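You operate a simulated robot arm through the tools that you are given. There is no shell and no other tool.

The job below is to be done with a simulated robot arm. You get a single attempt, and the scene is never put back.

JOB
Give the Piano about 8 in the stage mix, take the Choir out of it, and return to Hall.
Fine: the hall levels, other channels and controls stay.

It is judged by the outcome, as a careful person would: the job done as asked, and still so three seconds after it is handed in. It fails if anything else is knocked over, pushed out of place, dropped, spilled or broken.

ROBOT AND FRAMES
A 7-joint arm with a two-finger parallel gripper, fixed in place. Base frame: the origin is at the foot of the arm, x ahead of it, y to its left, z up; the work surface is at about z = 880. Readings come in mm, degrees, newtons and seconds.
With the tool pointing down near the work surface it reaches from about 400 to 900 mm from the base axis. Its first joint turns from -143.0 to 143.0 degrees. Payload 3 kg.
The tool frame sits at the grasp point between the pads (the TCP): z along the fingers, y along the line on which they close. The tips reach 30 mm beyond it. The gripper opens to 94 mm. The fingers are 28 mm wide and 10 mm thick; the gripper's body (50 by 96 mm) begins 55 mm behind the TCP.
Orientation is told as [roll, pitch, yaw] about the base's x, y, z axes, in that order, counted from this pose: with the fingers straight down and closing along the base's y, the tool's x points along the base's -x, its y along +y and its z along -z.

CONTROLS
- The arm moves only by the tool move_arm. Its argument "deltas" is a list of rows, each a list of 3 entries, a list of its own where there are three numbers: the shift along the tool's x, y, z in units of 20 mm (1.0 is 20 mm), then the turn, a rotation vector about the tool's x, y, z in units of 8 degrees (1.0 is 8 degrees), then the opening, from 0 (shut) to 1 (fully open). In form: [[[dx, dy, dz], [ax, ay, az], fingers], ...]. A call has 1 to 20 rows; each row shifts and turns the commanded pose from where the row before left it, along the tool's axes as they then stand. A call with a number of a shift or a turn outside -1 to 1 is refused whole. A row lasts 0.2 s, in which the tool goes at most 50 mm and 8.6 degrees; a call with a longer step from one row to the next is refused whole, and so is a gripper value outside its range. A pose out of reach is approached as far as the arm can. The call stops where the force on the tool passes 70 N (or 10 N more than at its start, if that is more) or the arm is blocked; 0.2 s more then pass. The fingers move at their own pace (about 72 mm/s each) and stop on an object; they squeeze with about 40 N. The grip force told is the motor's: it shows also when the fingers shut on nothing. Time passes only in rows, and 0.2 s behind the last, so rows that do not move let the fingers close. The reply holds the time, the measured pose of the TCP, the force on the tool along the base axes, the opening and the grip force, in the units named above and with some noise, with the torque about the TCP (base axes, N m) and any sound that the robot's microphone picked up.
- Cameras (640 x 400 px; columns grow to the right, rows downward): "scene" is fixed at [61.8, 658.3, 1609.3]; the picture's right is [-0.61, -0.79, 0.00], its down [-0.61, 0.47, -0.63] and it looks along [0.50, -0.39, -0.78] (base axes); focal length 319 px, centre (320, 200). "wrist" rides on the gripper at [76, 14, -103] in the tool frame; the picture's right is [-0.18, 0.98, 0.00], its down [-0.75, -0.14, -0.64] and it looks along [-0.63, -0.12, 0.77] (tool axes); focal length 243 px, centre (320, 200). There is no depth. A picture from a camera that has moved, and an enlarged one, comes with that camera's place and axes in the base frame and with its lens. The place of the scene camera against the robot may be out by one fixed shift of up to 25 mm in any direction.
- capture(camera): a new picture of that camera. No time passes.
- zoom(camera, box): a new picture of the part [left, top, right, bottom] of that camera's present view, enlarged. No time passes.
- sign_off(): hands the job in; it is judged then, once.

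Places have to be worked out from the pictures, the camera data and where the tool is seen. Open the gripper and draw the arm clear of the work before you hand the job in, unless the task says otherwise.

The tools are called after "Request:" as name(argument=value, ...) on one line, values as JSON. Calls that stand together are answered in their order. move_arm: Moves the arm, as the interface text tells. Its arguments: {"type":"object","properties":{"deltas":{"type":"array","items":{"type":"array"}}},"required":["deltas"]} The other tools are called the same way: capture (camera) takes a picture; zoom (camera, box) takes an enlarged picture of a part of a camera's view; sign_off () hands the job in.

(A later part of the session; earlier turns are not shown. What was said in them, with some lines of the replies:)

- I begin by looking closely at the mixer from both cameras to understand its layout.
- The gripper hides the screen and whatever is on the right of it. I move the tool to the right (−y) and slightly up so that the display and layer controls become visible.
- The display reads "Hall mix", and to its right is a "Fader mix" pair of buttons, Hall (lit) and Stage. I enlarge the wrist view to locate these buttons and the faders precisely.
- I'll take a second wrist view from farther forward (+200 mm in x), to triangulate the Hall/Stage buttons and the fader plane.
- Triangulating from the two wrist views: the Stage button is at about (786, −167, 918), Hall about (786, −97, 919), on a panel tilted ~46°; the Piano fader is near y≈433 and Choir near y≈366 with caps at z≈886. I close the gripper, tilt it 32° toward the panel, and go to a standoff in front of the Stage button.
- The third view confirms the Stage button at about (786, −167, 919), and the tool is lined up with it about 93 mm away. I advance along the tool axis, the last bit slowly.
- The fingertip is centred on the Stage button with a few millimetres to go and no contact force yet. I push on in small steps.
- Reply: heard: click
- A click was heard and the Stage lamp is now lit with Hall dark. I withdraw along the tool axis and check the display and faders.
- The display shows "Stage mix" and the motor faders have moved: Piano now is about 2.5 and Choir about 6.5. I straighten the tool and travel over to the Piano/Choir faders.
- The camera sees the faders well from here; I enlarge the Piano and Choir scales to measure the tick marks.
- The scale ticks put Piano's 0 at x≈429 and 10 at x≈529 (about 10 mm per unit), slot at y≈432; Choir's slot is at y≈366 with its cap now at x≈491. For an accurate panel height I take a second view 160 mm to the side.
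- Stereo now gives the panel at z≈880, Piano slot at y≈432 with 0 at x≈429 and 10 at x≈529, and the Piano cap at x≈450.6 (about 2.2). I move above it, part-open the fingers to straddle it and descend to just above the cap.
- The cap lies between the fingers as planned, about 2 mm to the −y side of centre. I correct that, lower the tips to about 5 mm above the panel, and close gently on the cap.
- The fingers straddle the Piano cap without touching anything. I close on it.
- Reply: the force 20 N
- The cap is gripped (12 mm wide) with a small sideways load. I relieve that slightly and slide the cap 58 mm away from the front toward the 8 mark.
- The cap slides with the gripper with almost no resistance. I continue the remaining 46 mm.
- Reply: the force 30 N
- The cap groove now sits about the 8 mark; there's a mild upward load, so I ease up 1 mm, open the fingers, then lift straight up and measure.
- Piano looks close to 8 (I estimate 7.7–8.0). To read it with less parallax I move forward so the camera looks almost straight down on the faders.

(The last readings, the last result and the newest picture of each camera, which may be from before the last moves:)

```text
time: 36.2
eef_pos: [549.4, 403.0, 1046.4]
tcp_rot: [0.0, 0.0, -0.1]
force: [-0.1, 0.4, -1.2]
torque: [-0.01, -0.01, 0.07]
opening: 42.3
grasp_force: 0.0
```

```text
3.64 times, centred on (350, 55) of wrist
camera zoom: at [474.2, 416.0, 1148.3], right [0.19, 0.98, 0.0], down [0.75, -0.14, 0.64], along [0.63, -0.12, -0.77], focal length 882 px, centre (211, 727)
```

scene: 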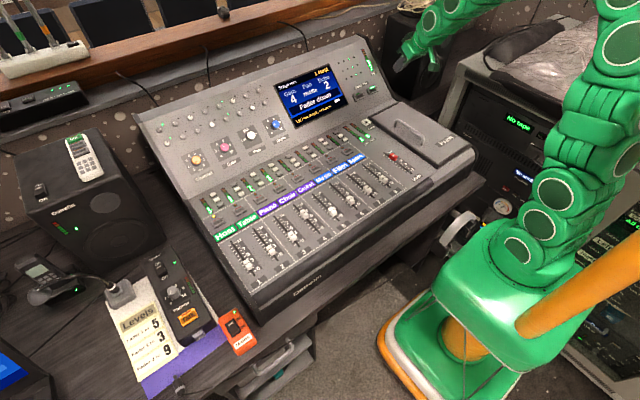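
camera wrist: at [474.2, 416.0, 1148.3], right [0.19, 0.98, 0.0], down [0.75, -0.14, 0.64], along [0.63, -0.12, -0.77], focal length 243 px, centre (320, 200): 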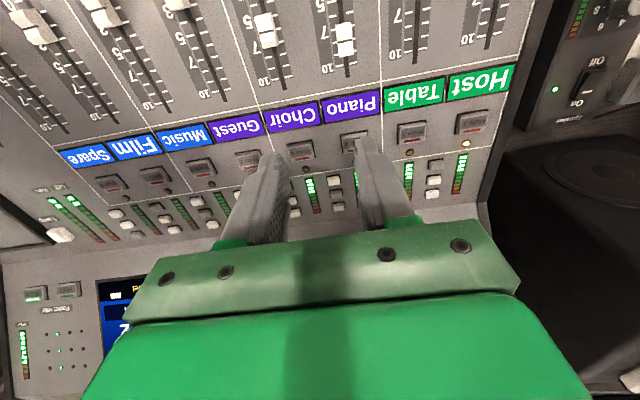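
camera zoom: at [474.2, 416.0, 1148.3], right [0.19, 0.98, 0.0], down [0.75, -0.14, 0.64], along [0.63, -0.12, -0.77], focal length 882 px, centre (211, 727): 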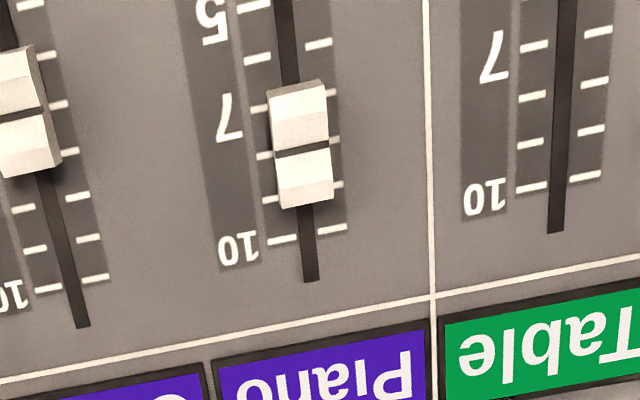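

Read nearly straight down, Piano's groove sits at x≈508.3, i.e. about 7.9 — good. Now I move over the Choir cap at about (489, 366) and come down to just above it.

Request:
move_arm(deltas=[[[0.76, -0.45, 0], [0, 0, 0], 0.45], [[0.76, -0.45, 0], [0, 0, 0], 0.45], [[0.76, -0.45, 0], [0, 0, 0], 0.45], [[0.76, -0.45, 0], [0, 0, 0], 0.45], [[0, 0, 1], [0, 0, 0], 0.45], [[0, 0, 1], [0, 0, 0], 0.45], [[0, 0, 1], [0, 0, 0], 0.45], [[0, 0, 1], [0, 0, 0], 0.45], [[0, 0, 0.7], [0, 0, 0], 0.45], [[0, 0, 0], [0, 0, 0], 0.45]])

Request:
capture(camera="wrist")

Request:
zoom(camera="wrist", box=[240, 60, 400, 200])

```text
time: 38.4
eef_pos: [486.6, 365.8, 952.9]
tcp_rot: [0.0, 0.0, 0.0]
force: [0.9, -0.5, -1.1]
torque: [0.02, -0.02, -0.02]
opening: 42.6
grasp_force: 0.0
```

```text
taken
camera wrist: at [411.7, 379.5, 1055.4], right [0.18, 0.98, 0.0], down [0.75, -0.14, 0.64], along [0.63, -0.12, -0.77], focal length 243 px, centre (320, 200)
```

wrist: 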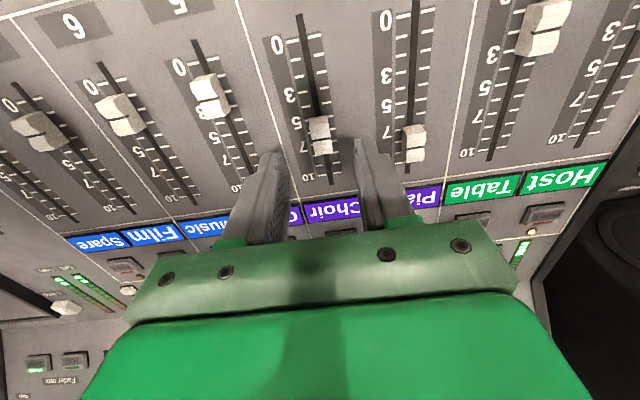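

```text
2.86 times, centred on (320, 130) of wrist
camera zoom: at [411.7, 379.5, 1055.4], right [0.18, 0.98, 0.0], down [0.75, -0.14, 0.64], along [0.63, -0.12, -0.77], focal length 693 px, centre (320, 400)
```

zoom: 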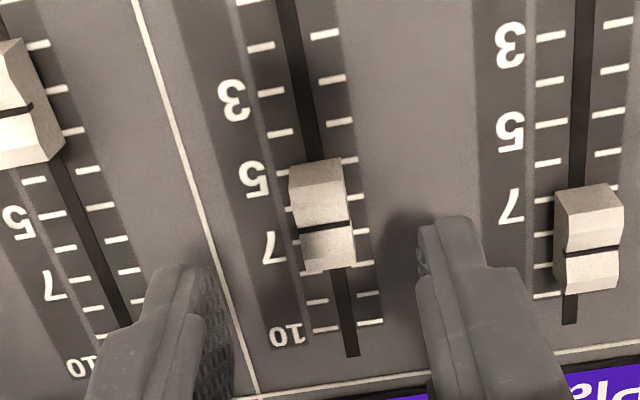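

The Choir cap is centred between the fingers. I lower 36 mm and close on it.

Request:
move_arm(deltas=[[[-0.07, 0, 0.6], [0, 0, 0], 0.45], [[0, 0, 0.6], [0, 0, 0], 0.45], [[0, 0, 0.3], [0, 0, 0], 0.45], [[0, 0, 0.28], [0, 0, 0], 0.45], [[0, 0, 0], [0, 0, 0], 0.25], [[0, 0, 0], [0, 0, 0], 0.1], [[0, 0, 0], [0, 0, 0], 0.05], [[0, 0, 0], [0, 0, 0], 0.05]])

Request:
capture(camera="wrist")

```text
time: 40.2
eef_pos: [489.2, 366.1, 918.0]
tcp_rot: [0.1, 0.0, 0.0]
force: [-0.5, -6.0, 3.3]
torque: [-0.16, -0.04, 0.08]
opening: 11.9
grasp_force: 45.2
```

```text
taken
camera wrist: at [414.3, 380.4, 1019.6], right [0.18, 0.98, 0.0], down [0.75, -0.14, 0.64], along [0.63, -0.12, -0.77], focal length 243 px, centre (320, 200)
```

wrist: 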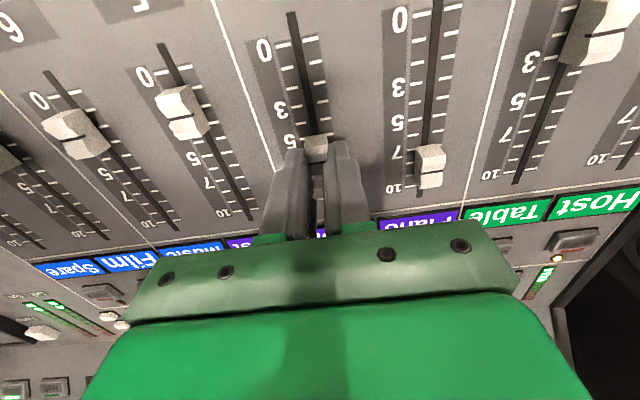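

Choir is gripped centrally (lateral load only 6 N). I slide it toward the front, 56 mm first.

Request:
move_arm(deltas=[[[0.2, 0, 0], [0, 0, 0], 0.05], [[0.4, 0, 0], [0, 0, 0], 0.05], [[0.4, 0, 0], [0, 0, 0], 0.05], [[0.4, 0, 0], [0, 0, 0], 0.05], [[0.4, 0, 0], [0, 0, 0], 0.05], [[0.4, 0, 0], [0, 0, 0], 0.05], [[0.4, 0, 0], [0, 0, 0], 0.05], [[0.2, 0, 0], [0, 0, 0], 0.05]])

Request:
capture(camera="wrist")

```text
time: 42.0
eef_pos: [433.3, 367.7, 917.9]
tcp_rot: [0.0, -0.1, -0.1]
force: [0.0, -4.6, 23.0]
torque: [-0.07, 0.02, 0.03]
opening: 11.9
grasp_force: 45.3
```

```text
taken
camera wrist: at [357.2, 380.3, 1019.4], right [0.19, 0.98, 0.0], down [0.75, -0.14, 0.64], along [0.63, -0.12, -0.77], focal length 243 px, centre (320, 200)
```

wrist: 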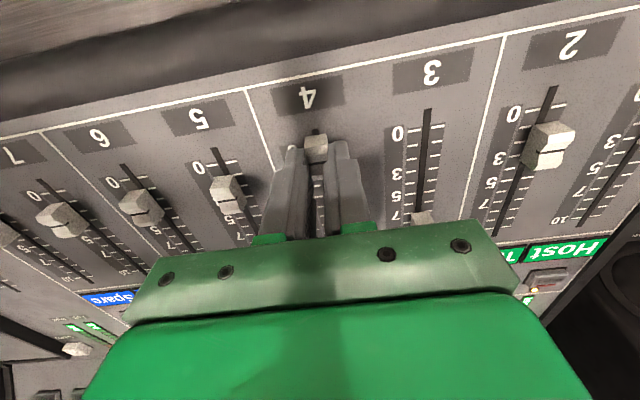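

About 4 mm remain to the 0 mark. I go on in 1.5 mm steps, watching for the end stop.

Request:
move_arm(deltas=[[[0.075, 0, -0.03], [0, 0, 0], 0.05], [[0.075, 0, 0], [0, 0, 0], 0.05], [[0.075, 0, 0], [0, 0, 0], 0.05]])

```text
time: 42.8
eef_pos: [428.9, 367.0, 918.2]
tcp_rot: [0.0, -0.1, -0.1]
force: [17.0, -6.2, 4.9]
torque: [-0.15, -0.28, 0.03]
opening: 12.1
grasp_force: 44.3
```

A 17 N resistance along x shows Choir is at its end stop (0). I release, lift straight up, and check both faders.

Request:
move_arm(deltas=[[[0, 0, 0], [0, 0, 0], 0.3], [[0, 0, 0], [0, 0, 0], 0.45], [[0, 0, 0], [0, 0, 0], 0.45], [[0, 0, -1], [0, 0, 0], 0.45], [[0, 0, -1], [0, 0, 0], 0.45], [[0, 0, -1], [0, 0, 0], 0.45], [[0, 0, -1], [0, 0, 0], 0.45], [[0, 0, -1], [0, 0, 0], 0.45], [[0, 0, -1], [0, 0, 0], 0.45], [[0, 0, -0.5], [0, 0, 0], 0.45], [[0, 0, 0], [0, 0, 0], 0.45]])

Request:
capture(camera="wrist")

Request:
zoom(camera="wrist", box=[240, 40, 420, 180])

Request:
zoom(camera="scene", box=[200, 130, 440, 300])

```text
time: 45.2
eef_pos: [428.0, 367.3, 1047.0]
tcp_rot: [0.0, 0.0, 0.0]
force: [-0.4, 1.2, -0.5]
torque: [0.0, 0.0, 0.03]
opening: 42.3
grasp_force: 0.1
```

```text
taken
camera wrist: at [353.1, 381.3, 1148.7], right [0.19, 0.98, 0.0], down [0.75, -0.14, 0.64], along [0.63, -0.12, -0.77], focal length 243 px, centre (320, 200)
```

wrist: 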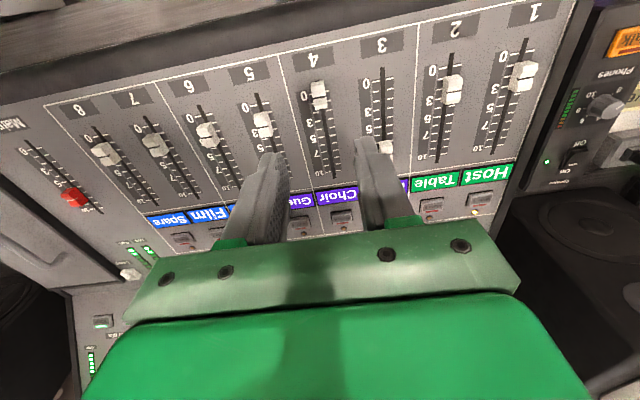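

```text
2.86 times, centred on (330, 110) of wrist
camera zoom: at [353.1, 381.3, 1148.7], right [0.19, 0.98, 0.0], down [0.75, -0.14, 0.64], along [0.63, -0.12, -0.77], focal length 693 px, centre (291, 457)
```

zoom: 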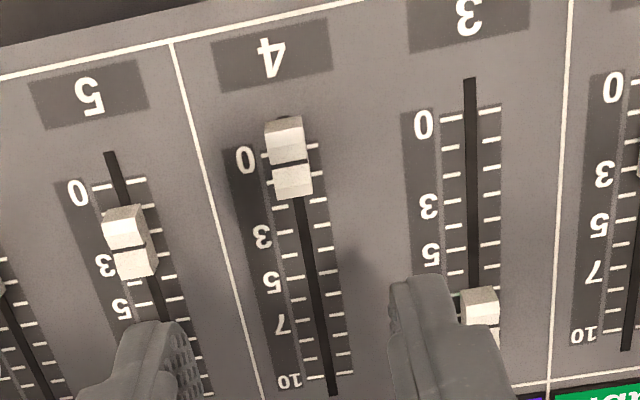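

```text
2.35 times, centred on (320, 215) of scene
camera zoom: at [61.8, 658.3, 1609.3], right [-0.61, -0.79, 0.0], down [-0.61, 0.47, -0.63], along [0.5, -0.39, -0.78], focal length 750 px, centre (320, 165)
```

zoom: 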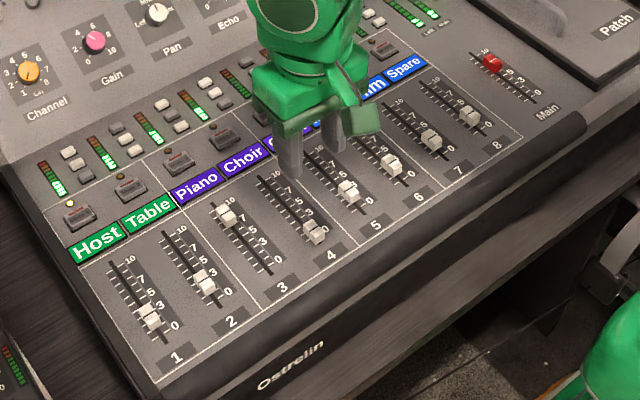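

Choir's groove reads x≈429.3 (0), Piano stays near 8 and all other caps are where Stage put them. Now I travel back toward the Hall button, closing the gripper on the way.

Request:
move_arm(deltas=[[[-0.519, -0.968, -0.09], [0, 0, 0], 0], [[-0.519, -0.968, -0.09], [0, 0, 0], 0], [[-0.519, -0.968, -0.09], [0, 0, 0], 0], [[-0.519, -0.968, -0.09], [0, 0, 0], 0], [[-0.519, -0.968, -0.09], [0, 0, 0], 0], [[-0.519, -0.968, -0.09], [0, 0, 0], 0], [[-0.519, -0.968, -0.09], [0, 0, 0], 0], [[-0.519, -0.968, -0.09], [0, 0, 0], 0], [[-0.519, -0.968, -0.09], [0, 0, 0], 0], [[-0.519, -0.968, -0.09], [0, 0, 0], 0], [[-0.519, -0.968, -0.09], [0, 0, 0], 0], [[-0.519, -0.968, -0.09], [0, 0, 0], 0], [[-0.519, -0.968, -0.09], [0, 0, 0], 0], [[-0.519, -0.968, -0.09], [0, 0, 0], 0], [[-0.519, -0.968, -0.09], [0, 0, 0], 0], [[-0.519, -0.968, -0.09], [0, 0, 0], 0], [[-0.519, -0.968, -0.09], [0, 0, 0], 0], [[-0.519, -0.968, -0.09], [0, 0, 0], 0], [[-0.519, -0.968, -0.09], [0, 0, 0], 0], [[-0.519, -0.968, -0.09], [0, 0, 0], 0]])

Request:
move_arm(deltas=[[[-0.519, -0.968, 0], [0, 0, 0], 0], [[-0.519, -0.968, 0], [0, 0, 0], 0], [[-0.519, -0.968, 0], [0, 0, 0], 0], [[-0.519, -0.968, 0], [0, 0, 0], 0], [[0, 0, 0], [0, -1, 0], 0], [[0, 0, 0], [0, -1, 0], 0], [[0, 0, 0], [0, -1, 0], 0], [[0, 0, 0], [0, -1, 0], 0], [[0, 0, 0], [0, 0, 0], 0]])

Request:
capture(camera="wrist")

Request:
capture(camera="scene")

```text
time: 49.4
eef_pos: [637.3, -21.0, 1084.5]
tcp_rot: [-0.1, 0.0, 0.0]
force: [0.3, -0.1, -0.4]
torque: [0.0, 0.0, -0.02]
opening: 0.0
grasp_force: 33.4
```

```text
time: 51.4
eef_pos: [678.6, -99.7, 1083.7]
tcp_rot: [0.0, -32.0, -0.1]
force: [0.1, 0.3, 0.0]
torque: [-0.03, 0.0, -0.03]
opening: 0.0
grasp_force: 33.1
```

```text
taken
camera wrist: at [559.7, -85.4, 1129.8], right [0.16, 0.98, 0.1], down [0.3, -0.14, 0.94], along [0.94, -0.12, -0.31], focal length 243 px, centre (320, 200)
```

wrist: 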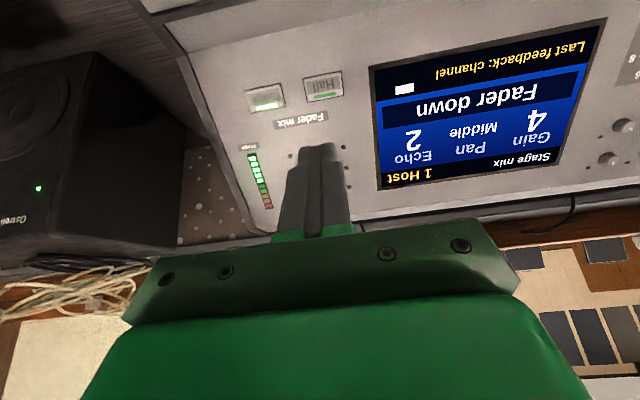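

```text
taken
```

scene: 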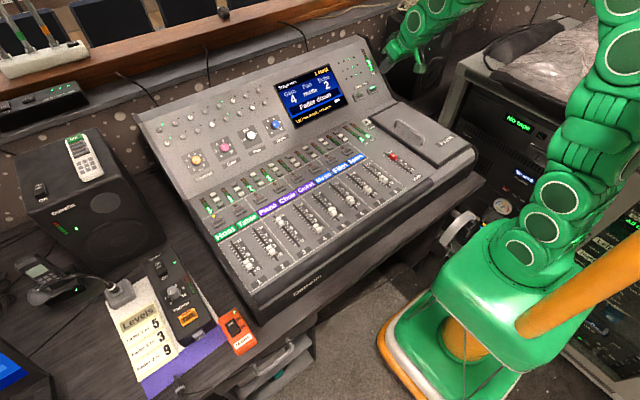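

The way is clear, with Hall seen at about (786, −97, 920). Before switching back I check the Stage fader positions once more from the scene camera.

Request:
zoom(camera="scene", box=[200, 150, 420, 290])

Request:
zoom(camera="scene", box=[250, 190, 340, 270])

```text
2.86 times, centred on (310, 220) of scene
camera zoom: at [61.8, 658.3, 1609.3], right [-0.61, -0.79, 0.0], down [-0.61, 0.47, -0.63], along [0.5, -0.39, -0.78], focal length 910 px, centre (349, 143)
```

zoom: 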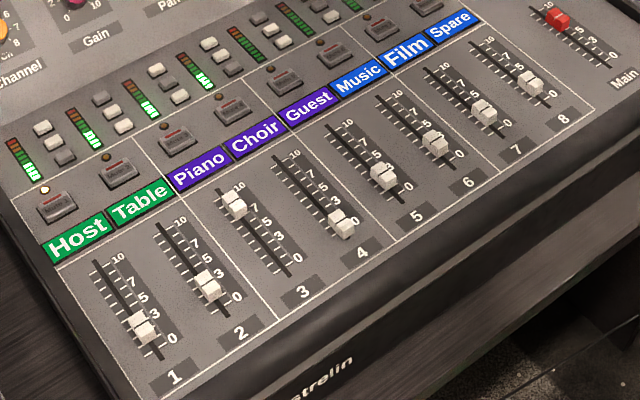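

```text
5.00 times, centred on (295, 230) of scene
camera zoom: at [61.8, 658.3, 1609.3], right [-0.61, -0.79, 0.0], down [-0.61, 0.47, -0.63], along [0.5, -0.39, -0.78], focal length 1593 px, centre (445, 50)
```

zoom: 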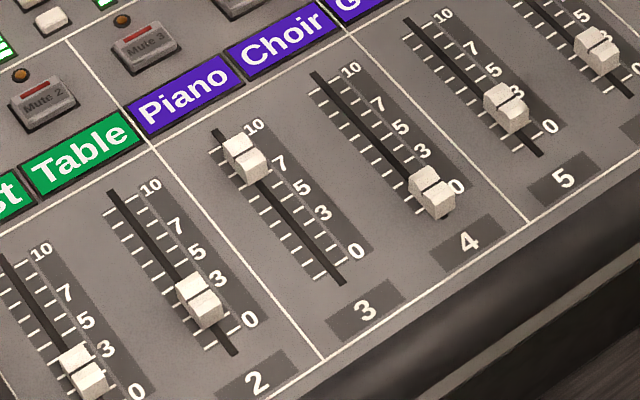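

Stage is as wanted: Piano ≈8, Choir 0, others untouched. I advance along the tool axis to just short of the Hall button.

Request:
move_arm(deltas=[[[0.068, 0.0125, 0.94], [0, 0, 0], 0], [[0.068, 0.0125, 0.94], [0, 0, 0], 0], [[0.068, 0.0125, 0.94], [0, 0, 0], 0], [[0.068, 0.0125, 0.94], [0, 0, 0], 0], [[0.068, 0.0125, 0.94], [0, 0, 0], 0], [[0.068, 0.0125, 0.94], [0, 0, 0], 0], [[0.068, 0.0125, 0.94], [0, 0, 0], 0], [[0.068, 0.0125, 0.84], [0, 0, 0], 0], [[0, 0, 0], [0, 0, 0], 0]])

Request:
capture(camera="wrist")

Request:
zoom(camera="scene", box=[310, 40, 450, 130])

```text
time: 53.4
eef_pos: [746.7, -97.3, 952.2]
tcp_rot: [0.0, -32.0, 0.0]
force: [0.5, -0.1, -0.1]
torque: [0.03, 0.01, 0.03]
opening: 0.0
grasp_force: 33.1
```

```text
taken
camera wrist: at [628.7, -83.8, 997.7], right [0.16, 0.98, 0.1], down [0.3, -0.14, 0.94], along [0.94, -0.12, -0.32], focal length 243 px, centre (320, 200)
```

wrist: 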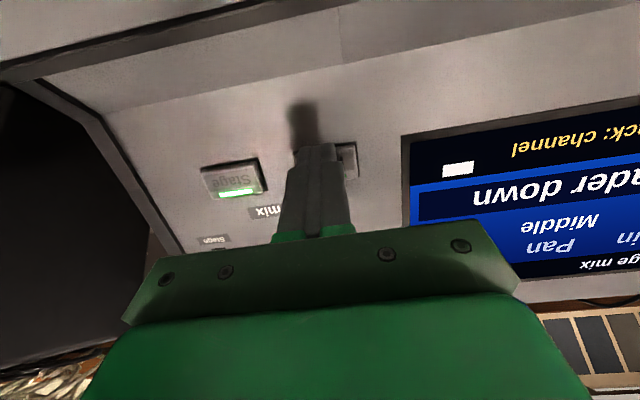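

```text
4.44 times, centred on (380, 85) of scene
camera zoom: at [61.8, 658.3, 1609.3], right [-0.61, -0.79, 0.0], down [-0.61, 0.47, -0.63], along [0.5, -0.39, -0.78], focal length 1416 px, centre (53, 711)
```

zoom: 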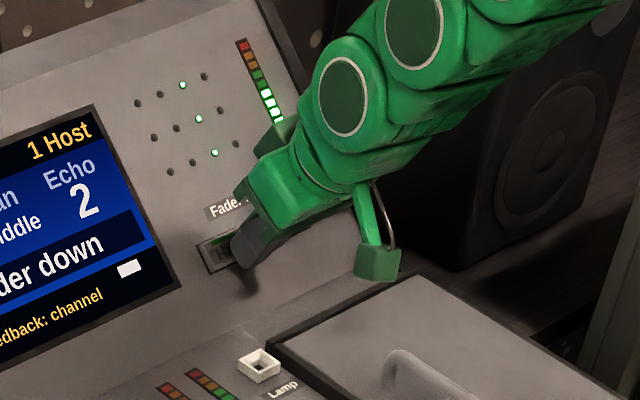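

The tip is centred on Hall, about 12–15 mm short of the pressing depth. I push slowly.

Request:
move_arm(deltas=[[[0, 0, 0.15], [0, 0, 0], 0], [[0, 0, 0.15], [0, 0, 0], 0], [[0, 0, 0.15], [0, 0, 0], 0], [[0, 0, 0.15], [0, 0, 0], 0], [[0, 0, 0.15], [0, 0, 0], 0]])

Request:
zoom(camera="scene", box=[310, 40, 450, 130])

```text
time: 54.6
eef_pos: [755.6, -96.7, 940.8]
tcp_rot: [0.0, -32.1, -0.1]
force: [-5.9, 2.1, 5.9]
torque: [0.02, -0.12, 0.05]
opening: 0.2
grasp_force: 33.2
heard: click
```

```text
4.44 times, centred on (380, 85) of scene
camera zoom: at [61.8, 658.3, 1609.3], right [-0.61, -0.79, 0.0], down [-0.61, 0.47, -0.63], along [0.5, -0.39, -0.78], focal length 1416 px, centre (53, 711)
```

zoom: 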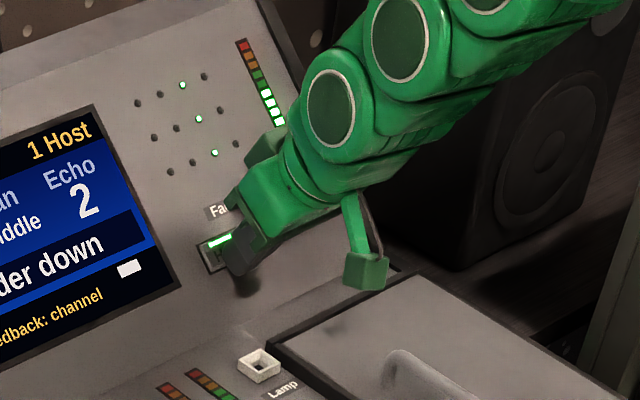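

A click was heard and the Hall lamp lit. I withdraw along the tool axis, straighten up, open the gripper, and look over the mixer.

Request:
move_arm(deltas=[[[0, 0, -0.5], [0, 0, 0], 0], [[0, 0, -1], [0, 0, 0], 0], [[0, 0, -1], [0, 0, 0], 0], [[0, 0, -1], [0, 0, 0], 0], [[0, 0, -1], [0, 0, 0], 0], [[0, 0, -1], [0, 0, 0], 0], [[0, 0, -1], [0, 0, 0], 0], [[0, 0, -1], [0, 0, 0], 0], [[0, 0, -1], [0, 0, 0], 0], [[0, 0, -0.5], [0, 1, 0], 0], [[0, 0, -0.5], [0, 1, 0], 0.5], [[0, 0, -0.5], [0, 1, 0], 1], [[0, 0, -0.5], [0, 1, 0], 1], [[0, 0, -1], [0, 0, 0], 1], [[0.5, 0, -1], [0, 0, 0], 1], [[1, 0, -1], [0, 0, 0], 1], [[1, 0, 0], [0, 0, 0], 1], [[0, 0, 0], [0, 0, 0], 1]])

Request:
capture(camera="scene")

Request:
zoom(camera="scene", box=[200, 130, 440, 300])

Request:
zoom(camera="scene", box=[260, 30, 420, 150])

Request:
zoom(camera="scene", box=[200, 180, 340, 290])

```text
time: 58.4
eef_pos: [601.5, -97.0, 1180.7]
tcp_rot: [-0.1, -0.1, 0.0]
force: [0.1, -1.3, 0.5]
torque: [-0.01, 0.01, -0.02]
opening: 94.1
grasp_force: 0.0
```

```text
taken
```

scene: 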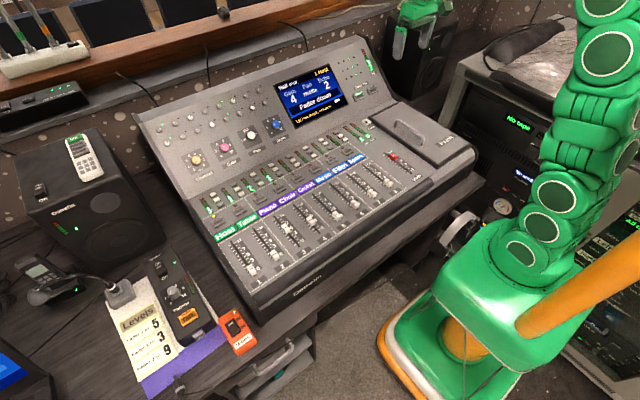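

```text
2.35 times, centred on (320, 215) of scene
camera zoom: at [61.8, 658.3, 1609.3], right [-0.61, -0.79, 0.0], down [-0.61, 0.47, -0.63], along [0.5, -0.39, -0.78], focal length 750 px, centre (320, 165)
```

zoom: 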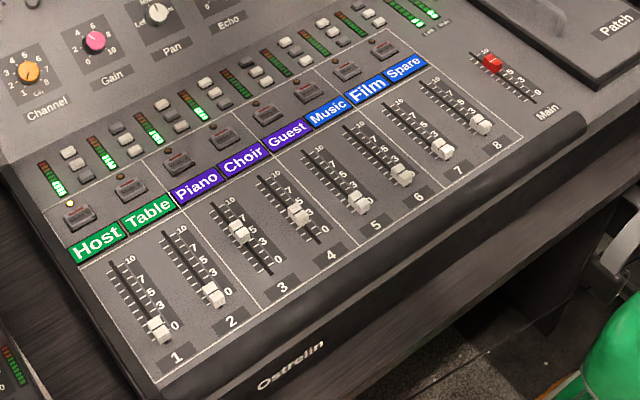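

```text
3.33 times, centred on (340, 90) of scene
camera zoom: at [61.8, 658.3, 1609.3], right [-0.61, -0.79, 0.0], down [-0.61, 0.47, -0.63], along [0.5, -0.39, -0.78], focal length 1062 px, centre (253, 567)
```

zoom: 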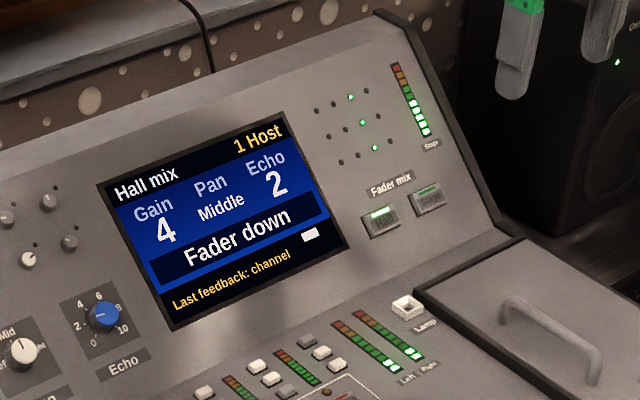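

```text
3.64 times, centred on (270, 235) of scene
camera zoom: at [61.8, 658.3, 1609.3], right [-0.61, -0.79, 0.0], down [-0.61, 0.47, -0.63], along [0.5, -0.39, -0.78], focal length 1159 px, centre (502, 73)
```

zoom: 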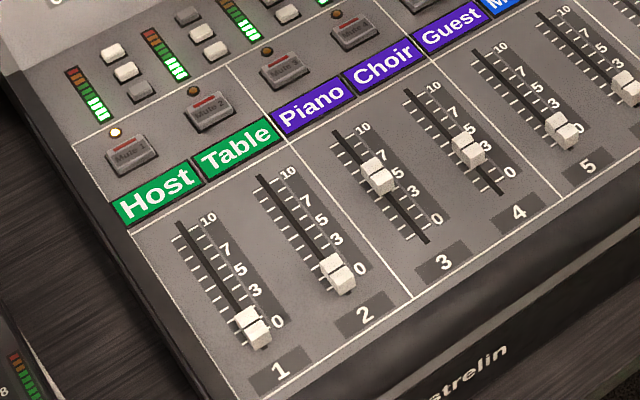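

The display reads "Hall mix" with the Hall lamp lit. All the faders have returned to their original hall positions, and nothing else has changed. The gripper is open and clear of the desk, so I hand the job in.

Request:
sign_off()

```text
The job is handed in.
```

The Piano is now at about 8 in the stage mix (I read it as 7.9). The Choir is all the way down at 0, and the desk is back on Hall.

- **Stage mix:** I brought the Piano fader up from about 2 and pulled the Choir fader from about 6 down to its stop. The other stage faders stayed where they were.
- **Hall mix:** After I pressed Hall, the display read "Hall mix". The faders returned to the positions they had at the start.
- **Everything else:** I touched only the Stage and Hall buttons and those two faders, and nothing was knocked or moved. The gripper is open and the arm is clear of the desk.

I did not switch back to Stage after returning to Hall, so those readings were taken just before the switch.
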